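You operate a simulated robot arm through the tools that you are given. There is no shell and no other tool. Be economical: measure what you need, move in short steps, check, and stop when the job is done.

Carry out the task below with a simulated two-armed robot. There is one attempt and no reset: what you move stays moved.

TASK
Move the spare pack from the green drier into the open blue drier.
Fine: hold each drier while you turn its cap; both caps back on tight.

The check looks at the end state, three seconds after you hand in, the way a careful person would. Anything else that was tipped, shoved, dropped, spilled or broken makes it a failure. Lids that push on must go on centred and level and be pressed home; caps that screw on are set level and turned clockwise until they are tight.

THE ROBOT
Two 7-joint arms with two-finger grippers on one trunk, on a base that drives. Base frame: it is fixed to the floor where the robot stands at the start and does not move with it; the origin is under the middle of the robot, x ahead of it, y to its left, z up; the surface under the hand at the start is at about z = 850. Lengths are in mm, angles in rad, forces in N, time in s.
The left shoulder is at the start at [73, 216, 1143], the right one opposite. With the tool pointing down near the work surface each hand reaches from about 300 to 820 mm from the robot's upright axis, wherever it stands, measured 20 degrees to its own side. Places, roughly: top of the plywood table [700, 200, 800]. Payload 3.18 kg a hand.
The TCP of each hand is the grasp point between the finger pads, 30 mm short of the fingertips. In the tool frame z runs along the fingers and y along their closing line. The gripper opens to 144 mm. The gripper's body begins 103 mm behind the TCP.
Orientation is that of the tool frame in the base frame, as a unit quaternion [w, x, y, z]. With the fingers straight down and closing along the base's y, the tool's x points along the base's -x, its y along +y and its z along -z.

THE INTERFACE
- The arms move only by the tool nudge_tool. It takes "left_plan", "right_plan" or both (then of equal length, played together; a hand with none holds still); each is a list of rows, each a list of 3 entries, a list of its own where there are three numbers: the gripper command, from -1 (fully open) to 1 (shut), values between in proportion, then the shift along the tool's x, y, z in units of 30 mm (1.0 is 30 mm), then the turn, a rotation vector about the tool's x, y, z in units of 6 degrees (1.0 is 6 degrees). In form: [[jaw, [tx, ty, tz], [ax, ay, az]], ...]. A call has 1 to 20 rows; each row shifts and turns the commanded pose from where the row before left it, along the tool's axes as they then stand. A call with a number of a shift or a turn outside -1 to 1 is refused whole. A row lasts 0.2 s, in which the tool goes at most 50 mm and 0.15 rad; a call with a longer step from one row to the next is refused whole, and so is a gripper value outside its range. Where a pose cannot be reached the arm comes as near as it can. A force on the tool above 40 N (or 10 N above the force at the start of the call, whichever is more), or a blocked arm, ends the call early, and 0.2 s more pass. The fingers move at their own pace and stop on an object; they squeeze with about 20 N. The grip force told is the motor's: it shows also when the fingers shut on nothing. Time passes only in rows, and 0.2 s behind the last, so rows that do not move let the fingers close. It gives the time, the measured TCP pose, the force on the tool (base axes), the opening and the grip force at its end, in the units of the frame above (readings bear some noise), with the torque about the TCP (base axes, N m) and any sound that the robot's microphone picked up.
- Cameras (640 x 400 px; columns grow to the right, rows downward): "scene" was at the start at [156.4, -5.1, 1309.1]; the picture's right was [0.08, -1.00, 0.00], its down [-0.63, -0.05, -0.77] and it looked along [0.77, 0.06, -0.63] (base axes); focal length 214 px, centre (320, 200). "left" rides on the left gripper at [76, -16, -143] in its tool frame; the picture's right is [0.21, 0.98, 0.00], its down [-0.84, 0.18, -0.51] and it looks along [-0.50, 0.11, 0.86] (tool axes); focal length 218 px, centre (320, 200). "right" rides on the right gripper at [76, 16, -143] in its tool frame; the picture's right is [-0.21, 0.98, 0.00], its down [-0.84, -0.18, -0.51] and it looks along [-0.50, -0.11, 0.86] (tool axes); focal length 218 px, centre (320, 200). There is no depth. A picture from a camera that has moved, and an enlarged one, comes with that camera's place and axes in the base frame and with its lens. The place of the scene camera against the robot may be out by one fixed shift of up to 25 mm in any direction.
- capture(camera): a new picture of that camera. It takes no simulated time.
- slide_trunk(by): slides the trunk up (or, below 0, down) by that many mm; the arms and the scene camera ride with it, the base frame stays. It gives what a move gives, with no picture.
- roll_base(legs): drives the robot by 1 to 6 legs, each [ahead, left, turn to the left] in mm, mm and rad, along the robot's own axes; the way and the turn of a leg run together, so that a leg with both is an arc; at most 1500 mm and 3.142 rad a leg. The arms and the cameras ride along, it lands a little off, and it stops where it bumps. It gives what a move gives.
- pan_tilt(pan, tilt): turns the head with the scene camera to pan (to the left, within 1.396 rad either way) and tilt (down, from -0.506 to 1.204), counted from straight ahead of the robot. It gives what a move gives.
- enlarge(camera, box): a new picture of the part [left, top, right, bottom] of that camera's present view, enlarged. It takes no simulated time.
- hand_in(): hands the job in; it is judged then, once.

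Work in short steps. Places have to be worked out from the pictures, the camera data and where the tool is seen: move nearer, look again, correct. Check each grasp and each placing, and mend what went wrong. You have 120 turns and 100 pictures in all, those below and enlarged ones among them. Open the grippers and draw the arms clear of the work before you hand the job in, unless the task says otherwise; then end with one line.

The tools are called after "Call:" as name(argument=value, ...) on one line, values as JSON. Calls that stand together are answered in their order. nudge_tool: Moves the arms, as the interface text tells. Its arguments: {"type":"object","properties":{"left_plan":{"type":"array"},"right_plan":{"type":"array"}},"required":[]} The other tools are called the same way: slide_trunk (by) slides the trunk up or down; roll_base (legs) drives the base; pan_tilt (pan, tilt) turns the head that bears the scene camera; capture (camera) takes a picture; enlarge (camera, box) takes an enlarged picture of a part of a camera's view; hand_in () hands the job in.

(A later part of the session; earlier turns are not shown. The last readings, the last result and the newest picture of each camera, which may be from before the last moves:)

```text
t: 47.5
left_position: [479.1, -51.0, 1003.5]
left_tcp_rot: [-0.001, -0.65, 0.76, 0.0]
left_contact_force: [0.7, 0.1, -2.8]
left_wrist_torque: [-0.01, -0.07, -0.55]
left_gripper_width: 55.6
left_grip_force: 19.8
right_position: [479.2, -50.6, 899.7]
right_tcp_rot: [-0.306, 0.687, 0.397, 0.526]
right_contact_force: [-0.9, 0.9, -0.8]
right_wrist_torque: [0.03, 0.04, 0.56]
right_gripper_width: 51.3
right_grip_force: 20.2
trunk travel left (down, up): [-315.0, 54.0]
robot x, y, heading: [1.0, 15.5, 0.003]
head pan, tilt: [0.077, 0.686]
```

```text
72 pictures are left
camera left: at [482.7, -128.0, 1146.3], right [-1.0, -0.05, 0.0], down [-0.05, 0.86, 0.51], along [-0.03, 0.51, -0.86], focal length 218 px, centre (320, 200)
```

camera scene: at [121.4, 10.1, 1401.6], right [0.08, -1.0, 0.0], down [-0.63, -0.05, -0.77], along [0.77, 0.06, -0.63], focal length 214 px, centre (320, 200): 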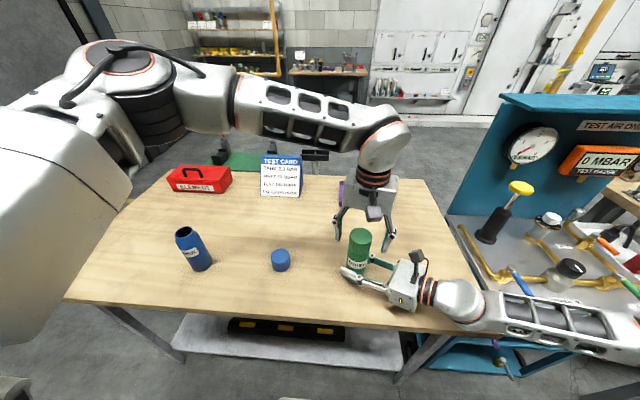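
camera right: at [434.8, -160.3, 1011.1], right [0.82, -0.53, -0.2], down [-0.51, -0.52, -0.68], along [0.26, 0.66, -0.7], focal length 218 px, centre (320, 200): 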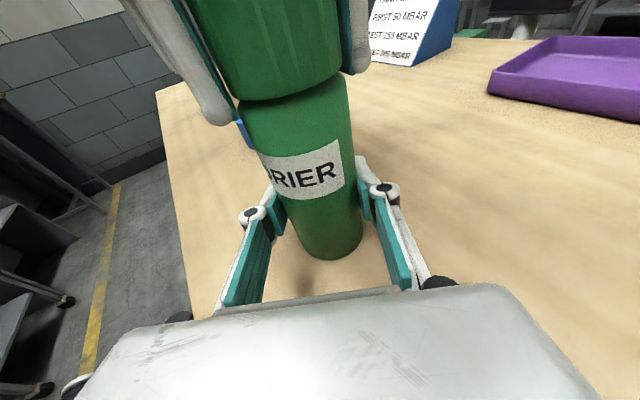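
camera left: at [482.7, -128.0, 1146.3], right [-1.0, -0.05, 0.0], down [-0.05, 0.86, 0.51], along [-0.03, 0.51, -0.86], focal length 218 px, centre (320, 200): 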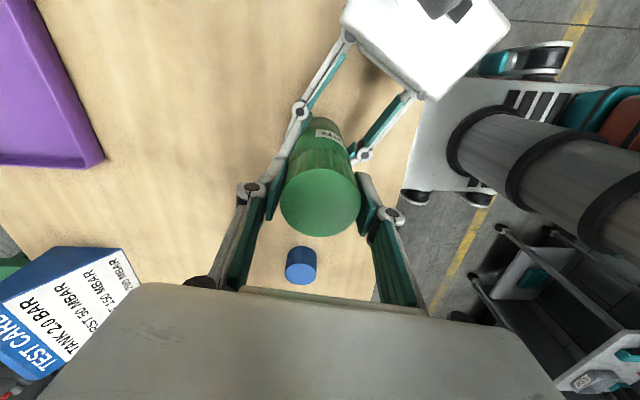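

The label has turned, so the body partly slipped in the right grip. I'll do a closer before/after check to see whether cap and body move relative to each other.

Call:
enlarge(camera="right", box=[180, 0, 380, 125])

Call:
nudge_tool(left_plan=[[1, [0, 0, 0], [0, 0, -0.5]], [1, [0, 0, 0], [0, 0, -0.5]], [1, [0, 0, 0], [0, 0, -0.5]], [1, [0, 0, 0], [0, 0, -0.5]], [1, [0, 0, 0], [0, 0, -0.5]], [1, [0, 0, 0], [0, 0, -0.5]], [1, [0, 0, 0], [0, 0, -0.5]], [1, [0, 0, 0], [0, 0, -0.5]]])

Call:
enlarge(camera="right", box=[180, 0, 380, 125])

Call:
capture(camera="right")

```text
3.20 times, centred on (280, 62) of right
camera zoom: at [434.8, -160.3, 1011.1], right [0.82, -0.53, -0.2], down [-0.51, -0.52, -0.68], along [0.26, 0.66, -0.7], focal length 698 px, centre (448, 640)
```

zoom: 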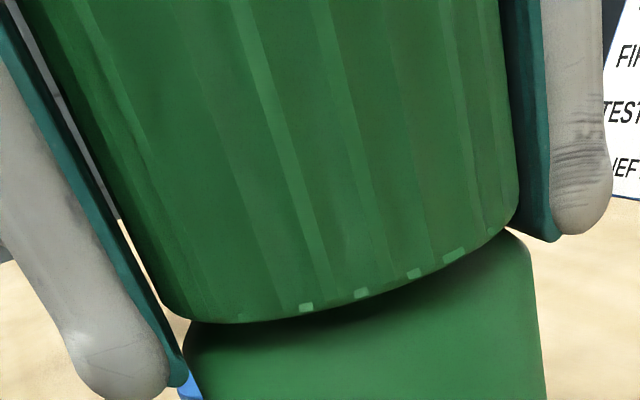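

```text
t: 49.3
left_position: [478.2, -51.9, 1004.0]
left_tcp_rot: [0.001, 0.794, -0.608, 0.0]
left_contact_force: [-3.5, 1.3, 2.1]
left_wrist_torque: [0.06, 0.1, -0.02]
left_gripper_width: 52.8
left_grip_force: 20.5
right_position: [479.2, -50.3, 900.9]
right_tcp_rot: [-0.304, 0.689, 0.396, 0.526]
right_contact_force: [2.7, -0.4, -4.0]
right_wrist_torque: [0.08, 0.18, 0.01]
right_gripper_width: 51.0
right_grip_force: 20.1
trunk travel left (down, up): [-315.0, 54.0]
robot x, y, heading: [3.4, 13.3, 0.001]
head pan, tilt: [0.077, 0.686]
```

```text
3.20 times, centred on (280, 62) of right
camera zoom: at [434.9, -160.6, 1011.1], right [0.82, -0.54, -0.2], down [-0.51, -0.52, -0.68], along [0.26, 0.66, -0.7], focal length 698 px, centre (448, 640)
```

zoom: 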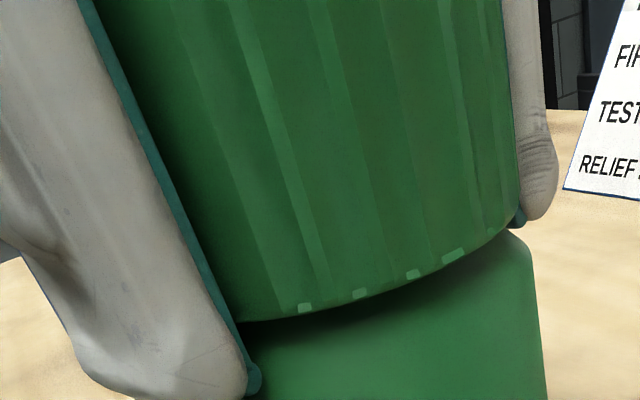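

```text
69 pictures are left
camera right: at [434.9, -160.6, 1011.1], right [0.82, -0.54, -0.2], down [-0.51, -0.52, -0.68], along [0.26, 0.66, -0.7], focal length 218 px, centre (320, 200)
```

right: 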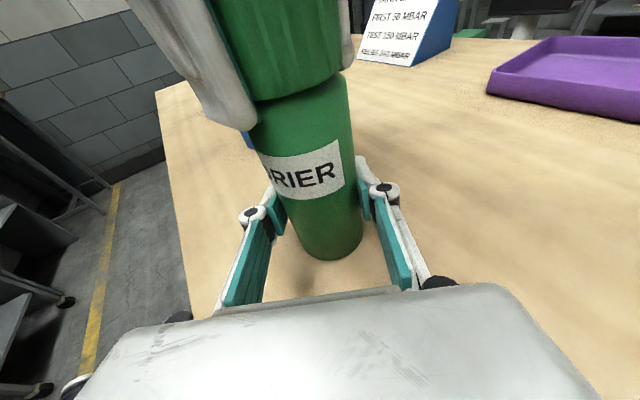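

The ridge marks did not move, so the left fingers slid over the cap; their tips also overlap the body below the cap, which explains the body being dragged. I'll open, raise 11 mm so only the cap is gripped, wind back 90°, and regrip.

Call:
nudge_tool(left_plan=[[-0.1, [0, 0, 0], [0, 0, 0]], [-0.1, [0, 0, -0.37], [0, 0, 0]], [-0.1, [0, 0, 0], [0, 0, 1]], [-0.1, [0, 0, 0], [0, 0, 1]], [-0.1, [0, 0, 0], [0, 0, 1]], [-0.1, [0, 0, 0], [0, 0, 1]], [-0.1, [0, 0, 0], [0, 0, 1]], [-0.1, [0, 0, 0], [0, 0, 1]], [-0.1, [0, 0, 0], [0, 0, 1]], [-0.1, [0, 0, 0], [0, 0, 1]], [-0.1, [0, 0, 0], [0, 0, 1]], [-0.1, [0, 0, 0], [0, 0, 1]], [-0.1, [0, 0, 0], [0, 0, 1]], [-0.1, [0, 0, 0], [0, 0, 1]], [-0.1, [0, 0, 0], [0, 0, 1]], [-0.1, [0, 0, 0], [0, 0, 1]], [-0.1, [0, 0, 0], [0, 0, 1]], [0.5, [0, 0, 0], [0, 0, -0.5]], [1, [0, 0, 0], [0, 0, 0]], [1, [0, 0, 0], [0, 0, 0]]])

Call:
enlarge(camera="right", box=[160, 0, 400, 150])

```text
t: 53.5
left_position: [480.7, -50.9, 1014.4]
left_tcp_rot: [-0.001, -0.157, 0.988, -0.001]
left_contact_force: [-1.0, 1.1, 1.8]
left_wrist_torque: [0.04, 0.03, -0.02]
left_gripper_width: 50.7
left_grip_force: 19.5
right_position: [480.6, -50.0, 899.9]
right_tcp_rot: [-0.305, 0.688, 0.397, 0.526]
right_contact_force: [-1.2, -0.2, -3.9]
right_wrist_torque: [0.18, -0.07, 0.02]
right_gripper_width: 50.7
right_grip_force: 20.0
trunk travel left (down, up): [-315.0, 54.0]
robot x, y, heading: [-0.6, 15.5, 0.003]
head pan, tilt: [0.077, 0.686]
```

```text
2.67 times, centred on (280, 75) of right
camera zoom: at [434.9, -160.4, 1011.2], right [0.82, -0.53, -0.2], down [-0.51, -0.52, -0.68], along [0.26, 0.66, -0.7], focal length 582 px, centre (427, 533)
```

zoom: 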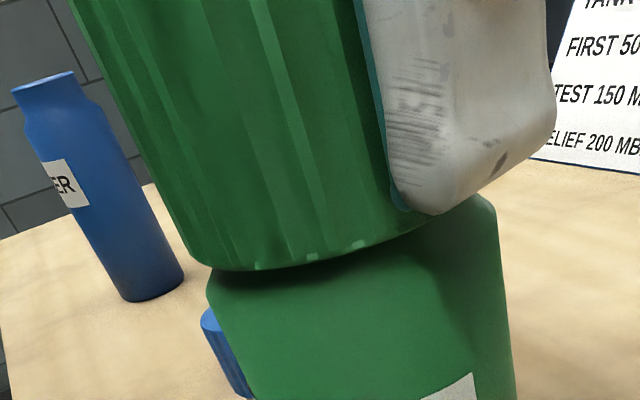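

Pads are now on the cap only (flat, 50.7 mm). Turning counter-clockwise 36° and comparing.

Call:
nudge_tool(left_plan=[[1, [0, 0, 0], [0, 0, -0.6]], [1, [0, 0, 0], [0, 0, -0.6]], [1, [0, 0, 0], [0, 0, -0.6]], [1, [0, 0, 0], [0, 0, -0.6]], [1, [0, 0, 0], [0, 0, -0.6]], [1, [0, 0, 0], [0, 0, -0.6]], [1, [0, 0, 0], [0, 0, -0.6]], [1, [0, 0, 0], [0, 0, -0.6]], [1, [0, 0, 0], [0, 0, -0.6]], [1, [0, 0, 0], [0, 0, -0.6]]])

Call:
capture(camera="right")

Call:
enlarge(camera="right", box=[160, 0, 400, 150])

```text
t: 55.7
left_position: [479.4, -50.9, 1015.0]
left_tcp_rot: [-0.002, -0.455, 0.891, -0.001]
left_contact_force: [-1.0, -2.8, 1.7]
left_wrist_torque: [-0.08, 0.01, 0.0]
left_gripper_width: 50.8
left_grip_force: 20.0
right_position: [479.2, -49.7, 900.3]
right_tcp_rot: [-0.305, 0.688, 0.397, 0.526]
right_contact_force: [0.5, 3.2, -4.0]
right_wrist_torque: [-0.12, 0.17, 0.02]
right_gripper_width: 51.0
right_grip_force: 20.6
trunk travel left (down, up): [-315.0, 54.0]
robot x, y, heading: [1.1, 20.0, 0.002]
head pan, tilt: [0.077, 0.686]
```

```text
67 pictures are left
camera right: at [434.9, -160.3, 1011.2], right [0.82, -0.53, -0.2], down [-0.51, -0.52, -0.68], along [0.26, 0.66, -0.7], focal length 218 px, centre (320, 200)
```

right: 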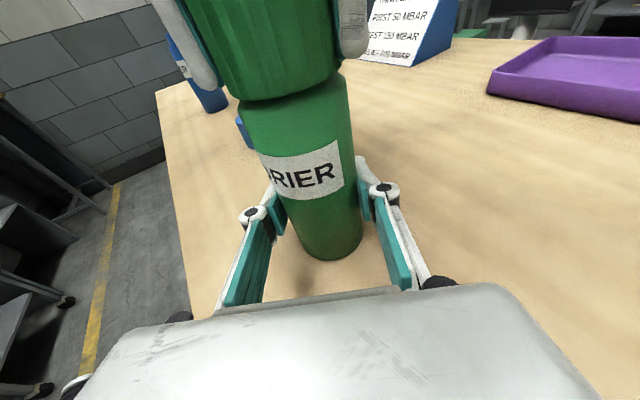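

```text
2.67 times, centred on (280, 75) of right
camera zoom: at [434.9, -160.3, 1011.2], right [0.82, -0.53, -0.2], down [-0.51, -0.52, -0.68], along [0.26, 0.66, -0.7], focal length 582 px, centre (427, 533)
```

zoom: 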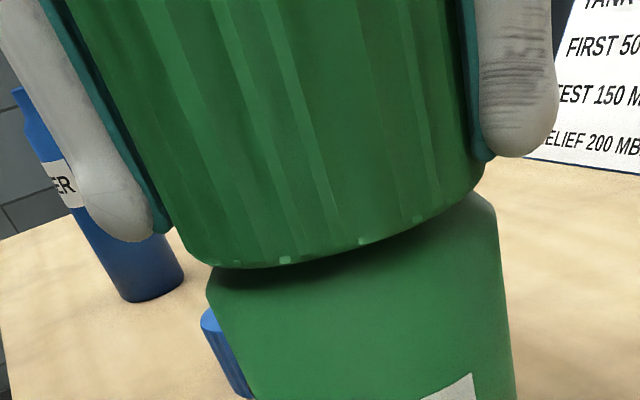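

The cap turned cleanly with the label steady and no torque left: it's loose. Continuing 96° with a hint of lift.

Call:
nudge_tool(left_plan=[[1, [0, 0, -0.003], [0, 0, -1]], [1, [0, 0, -0.003], [0, 0, -1]], [1, [0, 0, -0.003], [0, 0, -1]], [1, [0, 0, -0.003], [0, 0, -1]], [1, [0, 0, -0.003], [0, 0, -1]], [1, [0, 0, -0.003], [0, 0, -1]], [1, [0, 0, -0.003], [0, 0, -1]], [1, [0, 0, -0.003], [0, 0, -1]], [1, [0, 0, -0.003], [0, 0, -1]], [1, [0, 0, -0.003], [0, 0, -1]], [1, [0, 0, -0.003], [0, 0, -1]], [1, [0, 0, -0.003], [0, 0, -1]], [1, [0, 0, -0.003], [0, 0, -1]], [1, [0, 0, -0.003], [0, 0, -1]], [1, [0, 0, -0.003], [0, 0, -1]], [1, [0, 0, -0.003], [0, 0, -1]]])

Call:
enlarge(camera="right", box=[160, 0, 400, 150])

```text
t: 59.1
left_position: [478.6, -51.0, 1016.2]
left_tcp_rot: [0.003, 0.966, -0.259, 0.0]
left_contact_force: [-2.7, -2.2, 0.8]
left_wrist_torque: [-0.03, 0.14, -0.01]
left_gripper_width: 50.9
left_grip_force: 19.9
right_position: [480.8, -50.4, 899.7]
right_tcp_rot: [-0.305, 0.688, 0.397, 0.526]
right_contact_force: [3.8, 1.3, -1.6]
right_wrist_torque: [-0.19, 0.15, 0.03]
right_gripper_width: 50.7
right_grip_force: 19.9
trunk travel left (down, up): [-315.0, 54.0]
robot x, y, heading: [-3.4, 14.5, -0.002]
head pan, tilt: [0.077, 0.686]
```

```text
2.67 times, centred on (280, 75) of right
camera zoom: at [435.0, -160.4, 1011.3], right [0.82, -0.53, -0.2], down [-0.51, -0.52, -0.68], along [0.26, 0.66, -0.7], focal length 582 px, centre (427, 533)
```

zoom: 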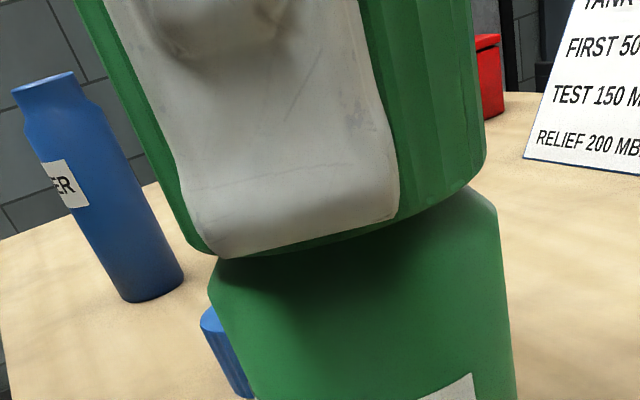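

Cap has risen slightly and turns freely. Continuing another 90°.

Call:
nudge_tool(left_plan=[[1, [0, 0, -0.003], [0, 0, -1]], [1, [0, 0, -0.003], [0, 0, -1]], [1, [0, 0, -0.003], [0, 0, -1]], [1, [0, 0, -0.003], [0, 0, -1]], [1, [0, 0, -0.003], [0, 0, -1]], [1, [0, 0, -0.003], [0, 0, -1]], [1, [0, 0, -0.003], [0, 0, -1]], [1, [0, 0, -0.003], [0, 0, -1]], [1, [0, 0, -0.003], [0, 0, -1]], [1, [0, 0, -0.003], [0, 0, -1]], [1, [0, 0, -0.003], [0, 0, -1]], [1, [0, 0, -0.003], [0, 0, -1]], [1, [0, 0, -0.003], [0, 0, -1]], [1, [0, 0, -0.003], [0, 0, -1]], [1, [0, 0, -0.003], [0, 0, -1]]])

```text
t: 62.3
left_position: [480.0, -51.3, 1017.1]
left_tcp_rot: [0.001, 0.865, 0.501, -0.001]
left_contact_force: [-2.2, -2.5, -2.9]
left_wrist_torque: [0.03, 0.09, -0.03]
left_gripper_width: 50.4
left_grip_force: 20.0
right_position: [480.4, -50.4, 900.9]
right_tcp_rot: [-0.306, 0.688, 0.397, 0.526]
right_contact_force: [1.7, 3.7, 2.5]
right_wrist_torque: [-0.29, 0.15, 0.04]
right_gripper_width: 50.7
right_grip_force: 20.1
trunk travel left (down, up): [-315.0, 54.0]
robot x, y, heading: [1.6, 20.1, 0.001]
head pan, tilt: [0.077, 0.686]
```

Still free (222° unscrewed in this grip). Trying another 60°.

Call:
nudge_tool(left_plan=[[1, [0, 0, -0.003], [0, 0, -1]], [1, [0, 0, -0.003], [0, 0, -1]], [1, [0, 0, -0.003], [0, 0, -1]], [1, [0, 0, -0.003], [0, 0, -1]], [1, [0, 0, -0.003], [0, 0, -1]], [1, [0, 0, -0.003], [0, 0, -1]], [1, [0, 0, -0.003], [0, 0, -1]], [1, [0, 0, -0.003], [0, 0, -1]], [1, [0, 0, -0.003], [0, 0, -1]], [1, [0, 0, -0.003], [0, 0, -1]]])

Call:
enlarge(camera="right", box=[160, 0, 400, 150])

```text
t: 64.5
left_position: [479.3, -50.5, 1018.1]
left_tcp_rot: [-0.001, 0.499, 0.866, -0.002]
left_contact_force: [0.0, 0.2, -0.2]
left_wrist_torque: [0.01, -0.01, 0.0]
left_gripper_width: 51.2
left_grip_force: 20.0
right_position: [480.3, -51.3, 898.9]
right_tcp_rot: [-0.306, 0.687, 0.397, 0.526]
right_contact_force: [-1.1, 1.8, 2.5]
right_wrist_torque: [0.22, -0.13, 0.07]
right_gripper_width: 50.7
right_grip_force: 19.6
trunk travel left (down, up): [-315.0, 54.0]
robot x, y, heading: [1.3, 15.2, 0.003]
head pan, tilt: [0.077, 0.686]
```

```text
2.67 times, centred on (280, 75) of right
camera zoom: at [435.0, -160.1, 1011.3], right [0.82, -0.53, -0.2], down [-0.51, -0.52, -0.68], along [0.26, 0.66, -0.7], focal length 582 px, centre (427, 533)
```

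zoom: 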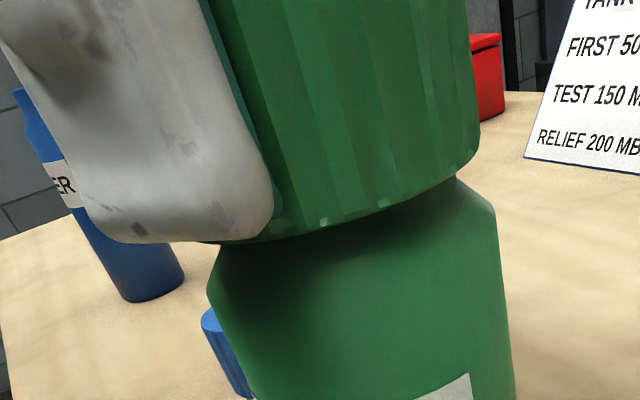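

Left-hand forces dropped to zero, cap seems free. Gently lifting 12 mm to test.

Call:
nudge_tool(left_plan=[[1, [0, 0, -0.1], [0, 0, -0.3]], [1, [0, 0, -0.1], [0, 0, 0]], [1, [0, 0, -0.1], [0, 0, 0]], [1, [0, 0, -0.1], [0, 0, 0]]])

Call:
capture(camera="right")

```text
t: 65.5
left_position: [479.0, -50.9, 1031.3]
left_tcp_rot: [0.001, 0.486, 0.874, 0.0]
left_contact_force: [0.1, 0.5, -0.1]
left_wrist_torque: [0.0, 0.0, 0.0]
left_gripper_width: 50.9
left_grip_force: 19.9
right_position: [480.3, -50.1, 900.0]
right_tcp_rot: [-0.305, 0.688, 0.397, 0.526]
right_contact_force: [-0.4, -0.2, 2.3]
right_wrist_torque: [0.19, -0.03, -0.02]
right_gripper_width: 50.6
right_grip_force: 20.5
trunk travel left (down, up): [-315.0, 54.0]
robot x, y, heading: [1.4, 16.1, 0.005]
head pan, tilt: [0.077, 0.686]
```

```text
63 pictures are left
camera right: at [434.6, -160.4, 1011.3], right [0.82, -0.53, -0.2], down [-0.51, -0.52, -0.68], along [0.26, 0.66, -0.7], focal length 218 px, centre (320, 200)
```

right: 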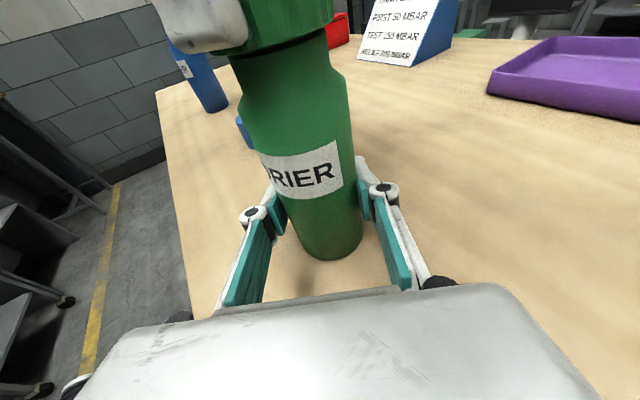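

Cap is off. Lifting it clear and carrying it to an empty spot at about (540,60).

Call:
nudge_tool(left_plan=[[1, [0, 0, -0.9], [0, 0, 0]], [1, [0, 0, -0.9], [0, 0, 0]], [1, [0, 0, -0.9], [0, 0, 0]], [1, [0.515, 0.92, 0], [0, 0, 0]], [1, [0.515, 0.92, 0], [0, 0, 0]], [1, [0.515, 0.92, 0], [0, 0, 0]], [1, [0.515, 0.92, 0], [0, 0, 0]]])

Call:
capture(camera="left")

Call:
capture(camera="scene")

```text
t: 67.1
left_position: [540.9, 60.6, 1111.3]
left_tcp_rot: [0.0, 0.487, 0.873, -0.002]
left_contact_force: [-0.3, 0.2, -0.2]
left_wrist_torque: [-0.04, -0.04, -0.03]
left_gripper_width: 50.9
left_grip_force: 20.4
right_position: [478.6, -48.3, 900.9]
right_tcp_rot: [-0.305, 0.688, 0.397, 0.526]
right_contact_force: [1.1, 0.7, 0.0]
right_wrist_torque: [0.15, -0.06, -0.02]
right_gripper_width: 50.4
right_grip_force: 20.1
trunk travel left (down, up): [-315.0, 54.0]
robot x, y, heading: [3.3, 14.0, 0.0]
head pan, tilt: [0.077, 0.686]
```

```text
62 pictures are left
camera left: at [485.5, 117.3, 1254.0], right [0.72, 0.69, 0.0], down [0.6, -0.62, 0.51], along [0.35, -0.37, -0.86], focal length 218 px, centre (320, 200)
```

left: 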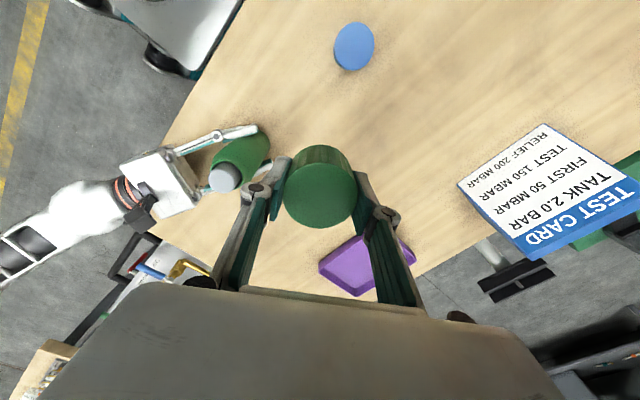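

```text
61 pictures are left
camera scene: at [121.3, 10.8, 1401.6], right [0.08, -1.0, 0.0], down [-0.63, -0.05, -0.77], along [0.77, 0.06, -0.63], focal length 214 px, centre (320, 200)
```

scene: 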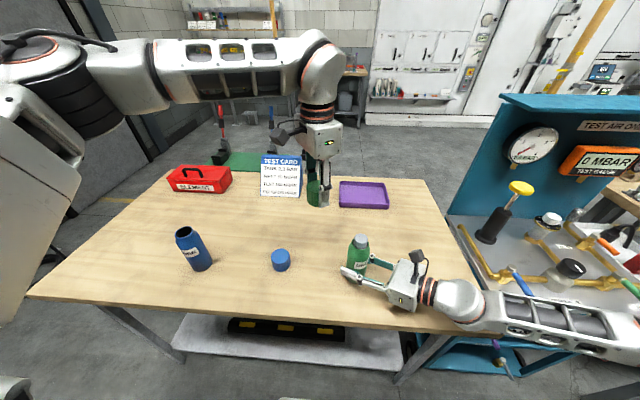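

A grey pack sticks out of the green mouth. Lowering the cap to just above the table.

Call:
nudge_tool(left_plan=[[1, [0, 0, 1], [0, 0, 0]], [1, [0, 0, 1], [0, 0, 0]], [1, [0, 0, 1], [0, 0, 0]], [1, [0, 0, 1], [0, 0, 0]], [1, [0, 0, 1], [0, 0, 0]], [1, [0, 0, 1], [0, 0, 0]], [1, [0, 0, 0.5], [0, 0, 0]]])

Call:
capture(camera="right")

Call:
enlarge(camera="scene", box=[240, 150, 440, 300])

```text
t: 68.7
left_position: [542.0, 59.0, 916.3]
left_tcp_rot: [0.0, 0.487, 0.873, -0.001]
left_contact_force: [0.0, -0.1, -0.6]
left_wrist_torque: [-0.03, 0.0, -0.05]
left_gripper_width: 51.2
left_grip_force: 19.7
right_position: [478.7, -50.2, 900.0]
right_tcp_rot: [-0.306, 0.687, 0.398, 0.525]
right_contact_force: [-0.4, -0.1, 0.7]
right_wrist_torque: [0.12, -0.05, 0.02]
right_gripper_width: 50.7
right_grip_force: 20.3
trunk travel left (down, up): [-315.0, 54.0]
robot x, y, heading: [4.4, 13.9, 0.005]
head pan, tilt: [0.077, 0.686]
```

```text
60 pictures are left
camera right: at [434.7, -160.4, 1011.3], right [0.82, -0.53, -0.2], down [-0.51, -0.52, -0.68], along [0.26, 0.66, -0.7], focal length 218 px, centre (320, 200)
```

right: 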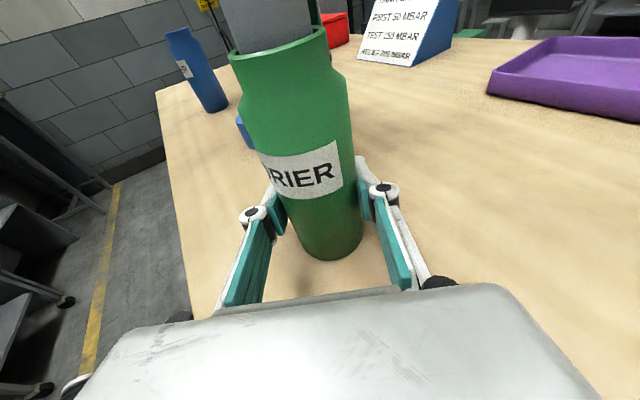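

```text
2.67 times, centred on (340, 225) of scene
camera zoom: at [121.2, 10.1, 1401.7], right [0.08, -1.0, 0.0], down [-0.63, -0.05, -0.77], along [0.77, 0.06, -0.63], focal length 572 px, centre (267, 133)
```

zoom: 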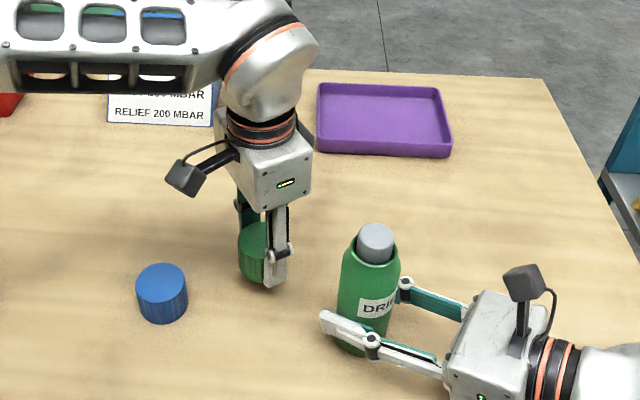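

Close to the table. Lowering in small steps until I feel contact.

Call:
nudge_tool(left_plan=[[1, [0, 0, 0.1], [0, 0, 0]], [1, [0, 0, 0.1], [0, 0, 0]], [1, [0, 0, 0.1], [0, 0, 0]], [1, [0, 0, 0.1], [0, 0, 0]], [1, [0, 0, 0.1], [0, 0, 0]], [1, [0, 0, 0.1], [0, 0, 0]]])

Call:
nudge_tool(left_plan=[[1, [0, 0, 0.08], [0, 0, 0]], [1, [0, 0, 0.08], [0, 0, 0]]])

Call:
enlarge(camera="scene", box=[280, 180, 400, 290])

```text
t: 70.1
left_position: [540.9, 59.2, 898.2]
left_tcp_rot: [0.0, 0.487, 0.873, -0.002]
left_contact_force: [-0.5, 0.1, -1.3]
left_wrist_torque: [0.0, 0.02, -0.03]
left_gripper_width: 50.8
left_grip_force: 20.1
right_position: [479.9, -49.9, 900.4]
right_tcp_rot: [-0.305, 0.688, 0.396, 0.526]
right_contact_force: [-0.7, 0.0, -0.3]
right_wrist_torque: [0.08, -0.03, 0.02]
right_gripper_width: 50.4
right_grip_force: 19.5
trunk travel left (down, up): [-315.0, 54.0]
robot x, y, heading: [2.5, 16.6, -0.0]
head pan, tilt: [0.077, 0.686]
```

```text
t: 70.7
left_position: [540.6, 60.3, 892.1]
left_tcp_rot: [0.001, 0.487, 0.874, -0.001]
left_contact_force: [-0.7, -0.2, 0.0]
left_wrist_torque: [0.01, 0.0, -0.01]
left_gripper_width: 50.7
left_grip_force: 20.0
right_position: [479.6, -49.6, 900.6]
right_tcp_rot: [-0.305, 0.688, 0.396, 0.526]
right_contact_force: [-1.0, 0.9, -0.1]
right_wrist_torque: [0.07, -0.01, 0.04]
right_gripper_width: 50.5
right_grip_force: 20.0
trunk travel left (down, up): [-315.0, 54.0]
robot x, y, heading: [2.4, 18.3, 0.003]
head pan, tilt: [0.077, 0.686]
```

```text
3.64 times, centred on (340, 235) of scene
camera zoom: at [121.2, 10.1, 1401.7], right [0.08, -1.0, 0.0], down [-0.63, -0.05, -0.77], along [0.77, 0.06, -0.63], focal length 780 px, centre (247, 73)
```

zoom: 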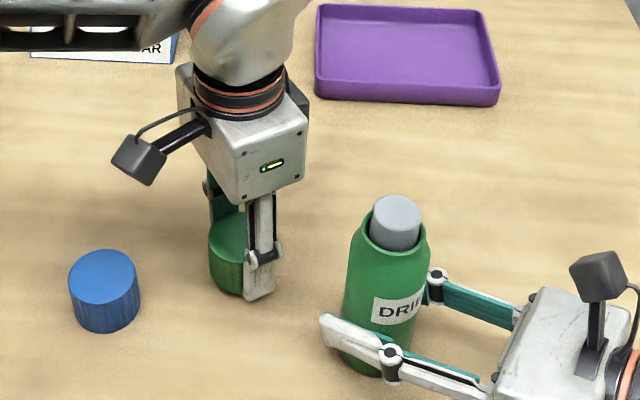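

Still no contact. A few more millimetres.

Call:
nudge_tool(left_plan=[[1, [0, 0, 0.06], [0, 0, 0]], [1, [0, 0, 0.06], [0, 0, 0]]])

Call:
nudge_tool(left_plan=[[1, [0, 0, 0.06], [0, 0, 0]], [1, [0, 0, 0.06], [0, 0, 0]]])

Call:
nudge_tool(left_plan=[[1, [0, 0, 0.06], [0, 0, 0]]])

```text
t: 71.3
left_position: [541.3, 58.9, 889.4]
left_tcp_rot: [0.0, 0.486, 0.874, -0.002]
left_contact_force: [0.3, -0.3, -0.5]
left_wrist_torque: [0.02, 0.0, -0.01]
left_gripper_width: 50.5
left_grip_force: 20.0
right_position: [479.8, -49.9, 900.8]
right_tcp_rot: [-0.306, 0.687, 0.398, 0.525]
right_contact_force: [-0.4, 0.8, -0.8]
right_wrist_torque: [0.1, -0.05, 0.03]
right_gripper_width: 50.5
right_grip_force: 19.9
trunk travel left (down, up): [-315.0, 54.0]
robot x, y, heading: [2.9, 11.8, 0.002]
head pan, tilt: [0.077, 0.686]
```

```text
t: 71.9
left_position: [540.2, 59.4, 886.9]
left_tcp_rot: [0.0, 0.486, 0.874, -0.002]
left_contact_force: [0.3, -0.3, 0.0]
left_wrist_torque: [-0.02, 0.0, -0.02]
left_gripper_width: 50.9
left_grip_force: 20.1
right_position: [479.4, -49.8, 899.9]
right_tcp_rot: [-0.305, 0.687, 0.396, 0.527]
right_contact_force: [-0.9, 0.5, -0.5]
right_wrist_torque: [0.1, -0.01, 0.07]
right_gripper_width: 50.4
right_grip_force: 20.7
trunk travel left (down, up): [-315.0, 54.0]
robot x, y, heading: [-2.4, 16.8, 0.004]
head pan, tilt: [0.077, 0.686]
```

```text
t: 72.3
left_position: [540.8, 60.3, 884.6]
left_tcp_rot: [0.001, 0.486, 0.874, -0.002]
left_contact_force: [-0.1, 0.5, -0.8]
left_wrist_torque: [0.03, -0.01, -0.03]
left_gripper_width: 50.9
left_grip_force: 19.7
right_position: [479.5, -50.3, 899.9]
right_tcp_rot: [-0.305, 0.688, 0.396, 0.526]
right_contact_force: [0.4, 0.3, -0.4]
right_wrist_torque: [0.11, -0.02, 0.02]
right_gripper_width: 50.5
right_grip_force: 19.9
trunk travel left (down, up): [-315.0, 54.0]
robot x, y, heading: [1.8, 15.8, 0.001]
head pan, tilt: [0.077, 0.686]
```

No contact yet; continuing in small steps.

Call:
nudge_tool(left_plan=[[1, [0, 0, 0.06], [0, 0, 0]], [1, [0, 0, 0.06], [0, 0, 0]]])

Call:
nudge_tool(left_plan=[[1, [0, 0, 0.06], [0, 0, 0]], [1, [0, 0, 0.06], [0, 0, 0]]])

Call:
enlarge(camera="scene", box=[290, 200, 350, 260])

```text
t: 72.9
left_position: [540.6, 59.3, 883.2]
left_tcp_rot: [0.001, 0.487, 0.874, -0.002]
left_contact_force: [-0.8, 1.7, 12.5]
left_wrist_torque: [0.36, 0.17, 0.01]
left_gripper_width: 50.9
left_grip_force: 19.8
right_position: [478.8, -49.5, 900.3]
right_tcp_rot: [-0.305, 0.687, 0.397, 0.526]
right_contact_force: [-0.4, 0.2, -2.6]
right_wrist_torque: [-0.01, 0.02, 0.01]
right_gripper_width: 50.3
right_grip_force: 20.0
trunk travel left (down, up): [-315.0, 54.0]
robot x, y, heading: [-0.9, 15.0, 0.004]
head pan, tilt: [0.077, 0.686]
```

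```text
t: 73.5
left_position: [540.3, 57.9, 880.0]
left_tcp_rot: [0.002, 0.487, 0.873, -0.001]
left_contact_force: [0.8, -0.9, 24.7]
left_wrist_torque: [0.05, 0.24, -0.08]
left_gripper_width: 50.8
left_grip_force: 20.3
right_position: [478.4, -50.9, 901.0]
right_tcp_rot: [-0.306, 0.687, 0.397, 0.527]
right_contact_force: [-0.4, 0.2, -4.7]
right_wrist_torque: [-0.03, 0.0, 0.01]
right_gripper_width: 50.8
right_grip_force: 19.9
trunk travel left (down, up): [-315.0, 54.0]
robot x, y, heading: [-2.9, 16.0, 0.004]
head pan, tilt: [0.077, 0.686]
```

```text
6.67 times, centred on (320, 230) of scene
camera zoom: at [119.6, 9.9, 1402.0], right [0.08, -1.0, 0.0], down [-0.63, -0.05, -0.77], along [0.77, 0.06, -0.63], focal length 1430 px, centre (320, 0)
```

zoom: 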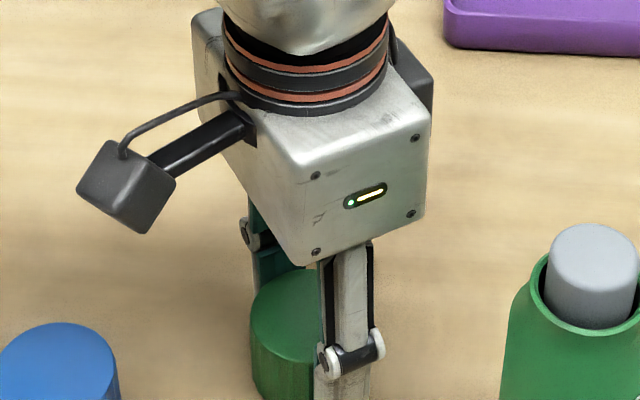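

Contact with the table. Relieving the push slightly, opening, and rising straight up.

Call:
nudge_tool(left_plan=[[1, [0, 0, -0.1], [0, 0, 0]], [0.4, [0, 0, 0], [0, 0, 0]], [0, [0, 0, 0], [0, 0, 0]], [-0.3, [0, 0, 0], [0, 0, 0]], [-0.3, [0, 0, -0.5], [0, 0, 0]], [-0.3, [0, 0, -1], [0, 0, 0]], [-0.3, [0, 0, -1], [0, 0, 0]], [-0.3, [0, 0, -1], [0, 0, 0]], [-0.3, [0, 0, -1], [0, 0, 0]], [-0.3, [0, 0, -1], [0, 0, 0]], [-0.3, [0, 0, -1], [0, 0, 0]], [-0.3, [0, 0, -1], [0, 0, 0]]])

Call:
capture(camera="left")

```text
t: 76.1
left_position: [538.7, 60.6, 1107.6]
left_tcp_rot: [0.0, 0.487, 0.874, -0.001]
left_contact_force: [-0.3, -0.8, 0.3]
left_wrist_torque: [-0.03, 0.03, 0.02]
left_gripper_width: 93.6
left_grip_force: 0.0
right_position: [480.8, -50.0, 900.6]
right_tcp_rot: [-0.305, 0.688, 0.397, 0.526]
right_contact_force: [-0.4, -0.9, -0.4]
right_wrist_torque: [-0.01, -0.02, 0.0]
right_gripper_width: 50.5
right_grip_force: 20.3
trunk travel left (down, up): [-315.0, 54.0]
robot x, y, heading: [0.2, 18.0, 0.002]
head pan, tilt: [0.077, 0.686]
```

```text
56 pictures are left
camera left: at [484.7, 117.5, 1250.2], right [0.72, 0.69, 0.0], down [0.6, -0.62, 0.51], along [0.35, -0.37, -0.86], focal length 218 px, centre (320, 200)
```

left: 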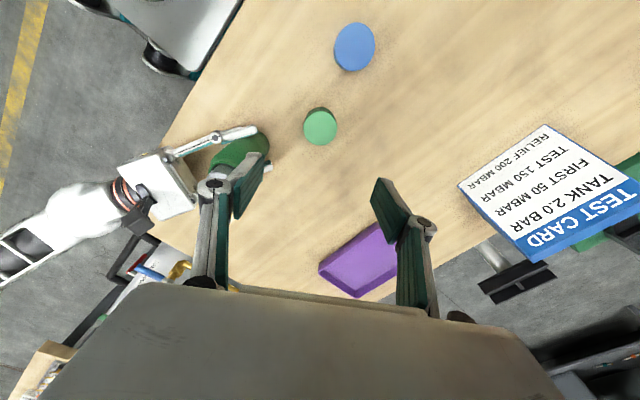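

Cap stands on the table at (537,63). Moving back above the green drier to look at the pack.

Call:
nudge_tool(left_plan=[[-0.3, [-0.52, -0.914, 0], [0, 0, 0]], [-0.3, [-0.52, -0.914, 0], [0, 0, 0]], [-0.3, [-0.52, -0.914, 0], [0, 0, 0]], [-0.3, [-0.52, -0.914, 0], [0, 0, 0]]])

Call:
capture(camera="left")

Call:
capture(camera="right")

```text
t: 77.1
left_position: [480.5, -49.1, 1106.3]
left_tcp_rot: [-0.001, 0.487, 0.873, 0.0]
left_contact_force: [0.6, -1.0, -0.1]
left_wrist_torque: [0.01, -0.01, 0.0]
left_gripper_width: 93.5
left_grip_force: 0.1
right_position: [481.3, -51.4, 900.5]
right_tcp_rot: [-0.305, 0.687, 0.396, 0.527]
right_contact_force: [-1.7, -2.1, 0.7]
right_wrist_torque: [0.03, -0.09, -0.01]
right_gripper_width: 50.5
right_grip_force: 19.5
trunk travel left (down, up): [-315.0, 54.0]
robot x, y, heading: [3.3, 12.5, 0.004]
head pan, tilt: [0.077, 0.686]
```

```text
55 pictures are left
camera left: at [424.7, 7.7, 1249.0], right [0.72, 0.69, 0.0], down [0.6, -0.62, 0.51], along [0.35, -0.37, -0.86], focal length 218 px, centre (320, 200)
```

left: 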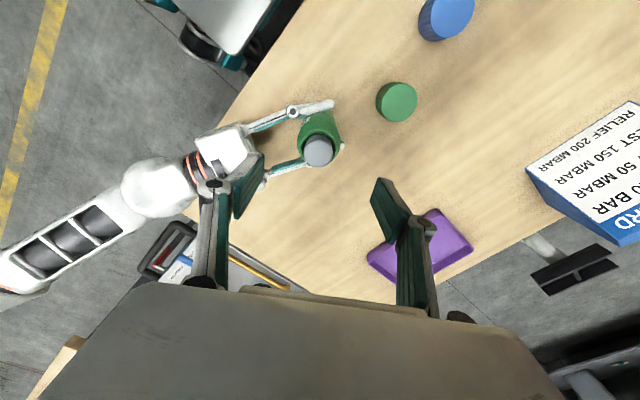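

```text
54 pictures are left
camera right: at [434.6, -161.0, 1011.2], right [0.82, -0.53, -0.2], down [-0.51, -0.52, -0.68], along [0.26, 0.66, -0.7], focal length 218 px, centre (320, 200)
```

right: 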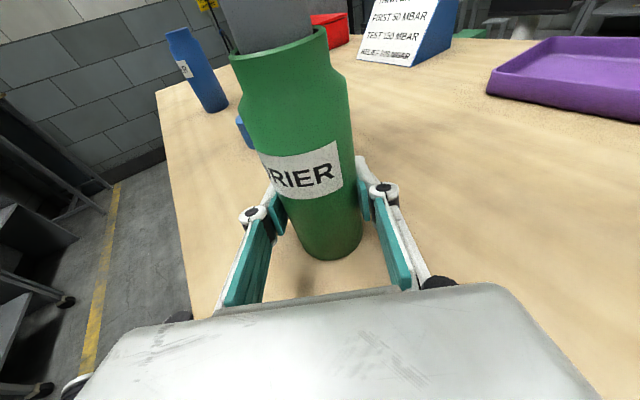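

Pack sits centred at about (478,-51). Lowering for a closer look at how far it protrudes, jaw narrowed to ~70 mm.

Call:
nudge_tool(left_plan=[[-0.1, [0, 0, 0.9], [0, 0, 0]], [-0.1, [0, 0, 0.8], [0, 0, 0]]])

Call:
capture(camera="left")

Call:
enlarge(camera="scene", box=[320, 200, 400, 260])

```text
t: 77.7
left_position: [479.3, -48.9, 1055.1]
left_tcp_rot: [0.0, 0.486, 0.874, -0.001]
left_contact_force: [-1.1, 0.5, -0.9]
left_wrist_torque: [0.03, -0.01, 0.04]
left_gripper_width: 79.2
left_grip_force: 0.1
right_position: [479.7, -49.4, 902.0]
right_tcp_rot: [-0.306, 0.687, 0.398, 0.525]
right_contact_force: [0.3, 0.9, -1.7]
right_wrist_torque: [0.09, -0.06, -0.01]
right_gripper_width: 50.5
right_grip_force: 20.4
trunk travel left (down, up): [-315.0, 54.0]
robot x, y, heading: [0.2, 13.5, 0.002]
head pan, tilt: [0.077, 0.686]
```

```text
53 pictures are left
camera left: at [425.0, 8.5, 1198.7], right [0.72, 0.69, 0.0], down [0.6, -0.62, 0.51], along [0.35, -0.37, -0.86], focal length 218 px, centre (320, 200)
```

left: 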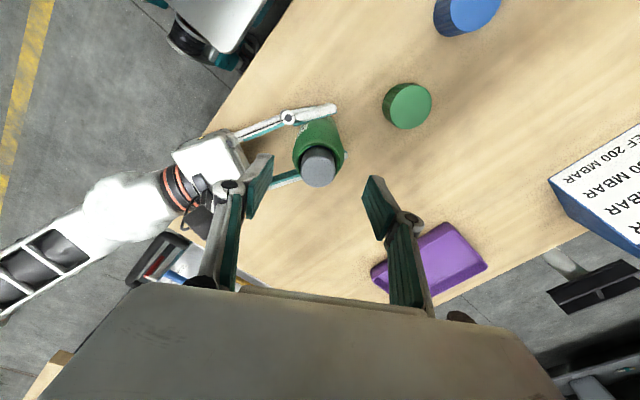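

```text
6.67 times, centred on (360, 230) of scene
camera zoom: at [121.4, 10.2, 1401.6], right [0.08, -1.0, 0.0], down [-0.63, -0.05, -0.77], along [0.77, 0.06, -0.63], focal length 1430 px, centre (53, 0)
```

zoom: 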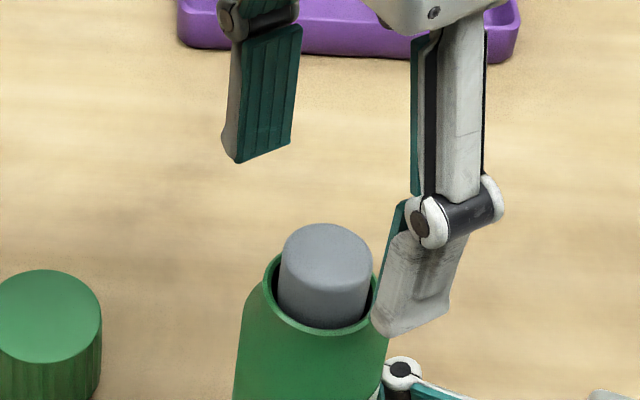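

Pack ≈34 mm diameter, top ≈1008, sticks out ≈24 mm above the rim (≈984). Lowering so fingertips stop just above the rim and closing on it.

Call:
nudge_tool(left_plan=[[-0.1, [0, 0, 0.6], [0, 0, 0]], [-0.1, [0, 0, 0.6], [0, 0, 0]], [0.4, [0, 0, 0], [0, 0, 0]], [1, [0, 0, 0], [0, 0, 0]], [1, [0, 0, 0], [0, 0, 0]]])

Call:
capture(camera="right")

Call:
enlarge(camera="scene", box=[320, 200, 400, 260])

```text
t: 78.9
left_position: [479.4, -48.4, 1019.4]
left_tcp_rot: [0.0, 0.487, 0.873, -0.002]
left_contact_force: [-4.3, -3.7, 0.3]
left_wrist_torque: [-0.26, 0.16, -0.21]
left_gripper_width: 44.3
left_grip_force: 20.0
right_position: [479.5, -49.6, 900.0]
right_tcp_rot: [-0.305, 0.688, 0.397, 0.526]
right_contact_force: [4.3, 2.9, -1.5]
right_wrist_torque: [-0.14, 0.29, 0.17]
right_gripper_width: 50.6
right_grip_force: 20.1
trunk travel left (down, up): [-315.0, 54.0]
robot x, y, heading: [0.8, 12.9, 0.004]
head pan, tilt: [0.077, 0.686]
```

```text
51 pictures are left
camera right: at [435.0, -160.4, 1011.3], right [0.82, -0.53, -0.2], down [-0.51, -0.52, -0.68], along [0.26, 0.66, -0.7], focal length 218 px, centre (320, 200)
```

right: 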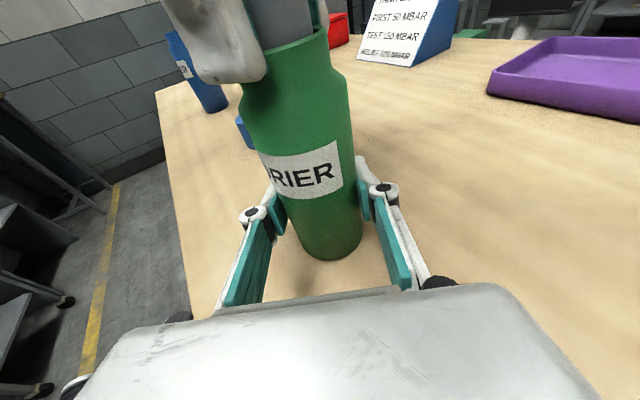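

```text
6.67 times, centred on (360, 230) of scene
camera zoom: at [121.4, 10.1, 1401.6], right [0.08, -1.0, 0.0], down [-0.63, -0.05, -0.77], along [0.77, 0.06, -0.63], focal length 1430 px, centre (53, 0)
```

zoom: 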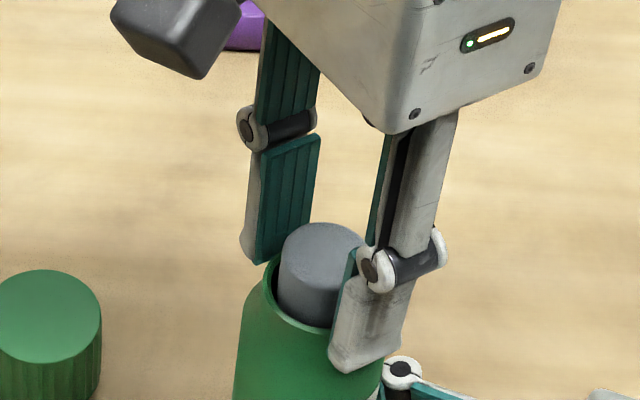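

Width 44 mm: the tips caught the neck rim, so the rim is higher than thought. Opening, raising 8 mm, and closing again.

Call:
nudge_tool(left_plan=[[0.1, [0, 0, 0], [0, 0, 0]], [-0.1, [0, 0, 0], [0, 0, 0]], [-0.1, [0, 0, -0.27], [0, 0, 0]], [0.4, [0, 0, 0], [0, 0, 0]], [1, [0, 0, 0], [0, 0, 0]], [1, [0, 0, 0], [0, 0, 0]]])

Call:
enlarge(camera="scene", box=[320, 200, 400, 260])

```text
t: 80.3
left_position: [480.3, -49.7, 1027.8]
left_tcp_rot: [0.0, 0.487, 0.874, 0.0]
left_contact_force: [0.2, 0.4, 3.0]
left_wrist_torque: [0.09, 0.0, 0.0]
left_gripper_width: 32.1
left_grip_force: 20.0
right_position: [480.0, -50.3, 900.9]
right_tcp_rot: [-0.305, 0.688, 0.397, 0.525]
right_contact_force: [0.6, -0.2, -1.2]
right_wrist_torque: [0.06, -0.1, -0.05]
right_gripper_width: 50.3
right_grip_force: 20.1
trunk travel left (down, up): [-315.0, 54.0]
robot x, y, heading: [-1.7, 13.4, -0.003]
head pan, tilt: [0.077, 0.686]
```

```text
6.67 times, centred on (360, 230) of scene
camera zoom: at [121.3, 10.1, 1401.7], right [0.08, -1.0, 0.0], down [-0.63, -0.05, -0.77], along [0.77, 0.06, -0.63], focal length 1430 px, centre (53, 0)
```

zoom: 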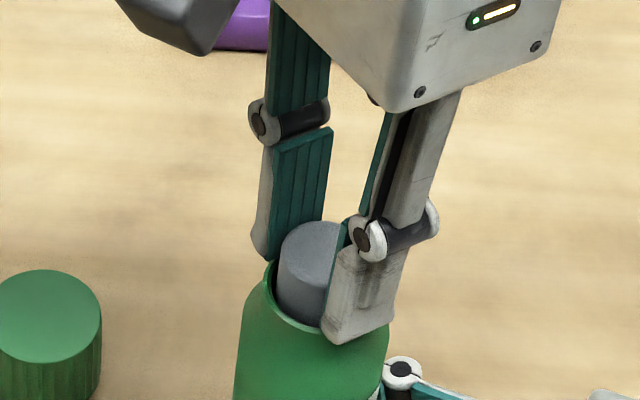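

Pack gripped (32 mm). Lifting slowly 36 mm and checking.

Call:
nudge_tool(left_plan=[[1, [0, 0, -0.2], [0, 0, 0]], [1, [0, 0, -0.2], [0, 0, 0]], [1, [0, 0, -0.2], [0, 0, 0]], [1, [0, 0, -0.3], [0, 0, 0]], [1, [0, 0, -0.3], [0, 0, 0]]])

Call:
enlarge(camera="scene", box=[320, 180, 400, 240])

```text
t: 81.5
left_position: [479.0, -50.8, 1063.3]
left_tcp_rot: [0.0, 0.486, 0.874, 0.0]
left_contact_force: [0.0, -0.1, -0.7]
left_wrist_torque: [0.01, 0.04, 0.01]
left_gripper_width: 31.8
left_grip_force: 19.7
right_position: [479.9, -50.7, 899.8]
right_tcp_rot: [-0.305, 0.688, 0.397, 0.526]
right_contact_force: [1.0, -0.7, 1.3]
right_wrist_torque: [0.03, -0.1, 0.02]
right_gripper_width: 50.5
right_grip_force: 19.8
trunk travel left (down, up): [-315.0, 54.0]
robot x, y, heading: [1.3, 16.1, 0.001]
head pan, tilt: [0.077, 0.686]
```

```text
6.67 times, centred on (360, 210) of scene
camera zoom: at [121.3, 10.1, 1401.7], right [0.08, -1.0, 0.0], down [-0.63, -0.05, -0.77], along [0.77, 0.06, -0.63], focal length 1430 px, centre (53, 133)
```

zoom: 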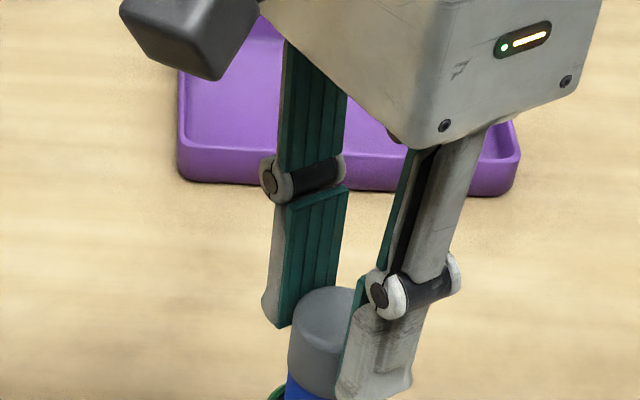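

Pack is coming up. Lifting the rest of the way, to TCP z≈1180.

Call:
nudge_tool(left_plan=[[1, [0, 0, -0.5], [0, 0, 0]], [1, [0, 0, -0.5], [0, 0, 0]], [1, [0, 0, -0.5], [0, 0, 0]], [1, [0, 0, -0.5], [0, 0, 0]], [1, [0, 0, -0.5], [0, 0, 0]], [1, [0, 0, -0.5], [0, 0, 0]], [1, [0, 0, -0.5], [0, 0, 0]], [1, [0, 0, -0.5], [0, 0, 0]]])

Call:
capture(camera="scene")

Call:
capture(camera="right")

```text
t: 83.3
left_position: [480.2, -49.5, 1182.6]
left_tcp_rot: [-0.001, 0.486, 0.874, -0.001]
left_contact_force: [0.9, -0.2, -0.7]
left_wrist_torque: [-0.02, 0.01, 0.0]
left_gripper_width: 32.1
left_grip_force: 20.4
right_position: [480.0, -51.1, 900.6]
right_tcp_rot: [-0.305, 0.688, 0.397, 0.526]
right_contact_force: [0.4, -1.0, 0.8]
right_wrist_torque: [0.04, -0.05, -0.01]
right_gripper_width: 50.5
right_grip_force: 19.6
trunk travel left (down, up): [-315.0, 54.0]
robot x, y, heading: [3.2, 14.8, -0.002]
head pan, tilt: [0.077, 0.686]
```

```text
47 pictures are left
camera scene: at [121.1, 10.1, 1401.7], right [0.08, -1.0, 0.0], down [-0.63, -0.05, -0.77], along [0.77, 0.06, -0.63], focal length 214 px, centre (320, 200)
```

scene: 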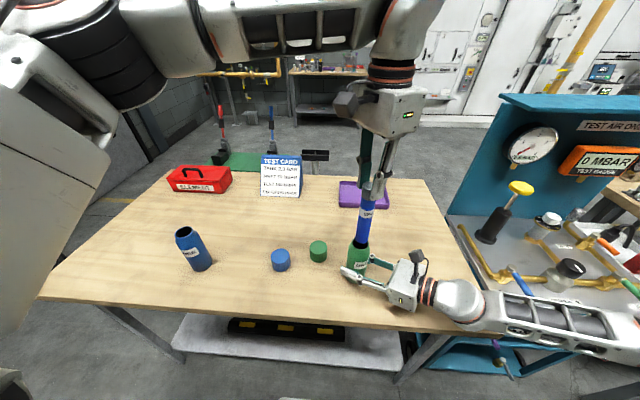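

```text
46 pictures are left
camera right: at [434.7, -160.4, 1011.3], right [0.82, -0.53, -0.2], down [-0.51, -0.52, -0.68], along [0.26, 0.66, -0.7], focal length 218 px, centre (320, 200)
```

right: 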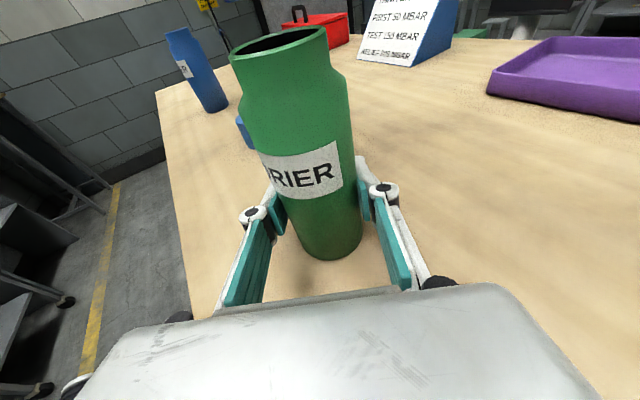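

Mouth looks empty from the right camera; lifting 25 mm more and zooming to confirm the pack bottom is clear.

Call:
nudge_tool(left_plan=[[1, [0, 0, -0.5], [0, 0, 0]], [1, [0, 0, -0.4], [0, 0, 0]]])

Call:
enlarge(camera="scene", box=[300, 160, 420, 280])

```text
t: 83.9
left_position: [480.8, -50.4, 1210.7]
left_tcp_rot: [0.0, 0.487, 0.874, -0.001]
left_contact_force: [0.2, 0.1, -1.6]
left_wrist_torque: [0.0, 0.01, -0.02]
left_gripper_width: 31.9
left_grip_force: 20.0
right_position: [478.9, -50.7, 899.1]
right_tcp_rot: [-0.305, 0.688, 0.397, 0.526]
right_contact_force: [-0.6, -0.3, 1.1]
right_wrist_torque: [0.07, -0.06, 0.0]
right_gripper_width: 50.5
right_grip_force: 20.2
trunk travel left (down, up): [-315.0, 54.0]
robot x, y, heading: [3.1, 20.1, -0.002]
head pan, tilt: [0.077, 0.686]
```

```text
3.33 times, centred on (360, 220) of scene
camera zoom: at [121.2, 10.1, 1401.7], right [0.08, -1.0, 0.0], down [-0.63, -0.05, -0.77], along [0.77, 0.06, -0.63], focal length 715 px, centre (187, 133)
```

zoom: 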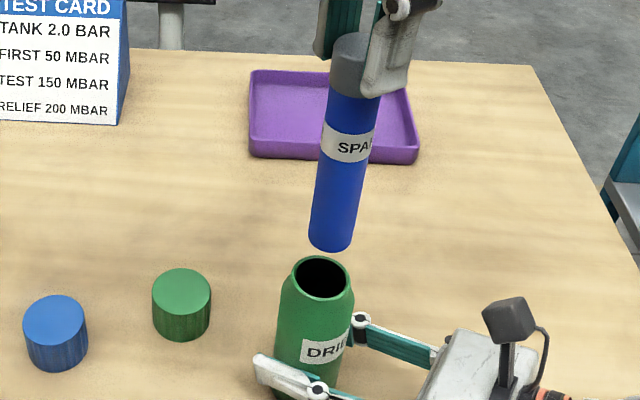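

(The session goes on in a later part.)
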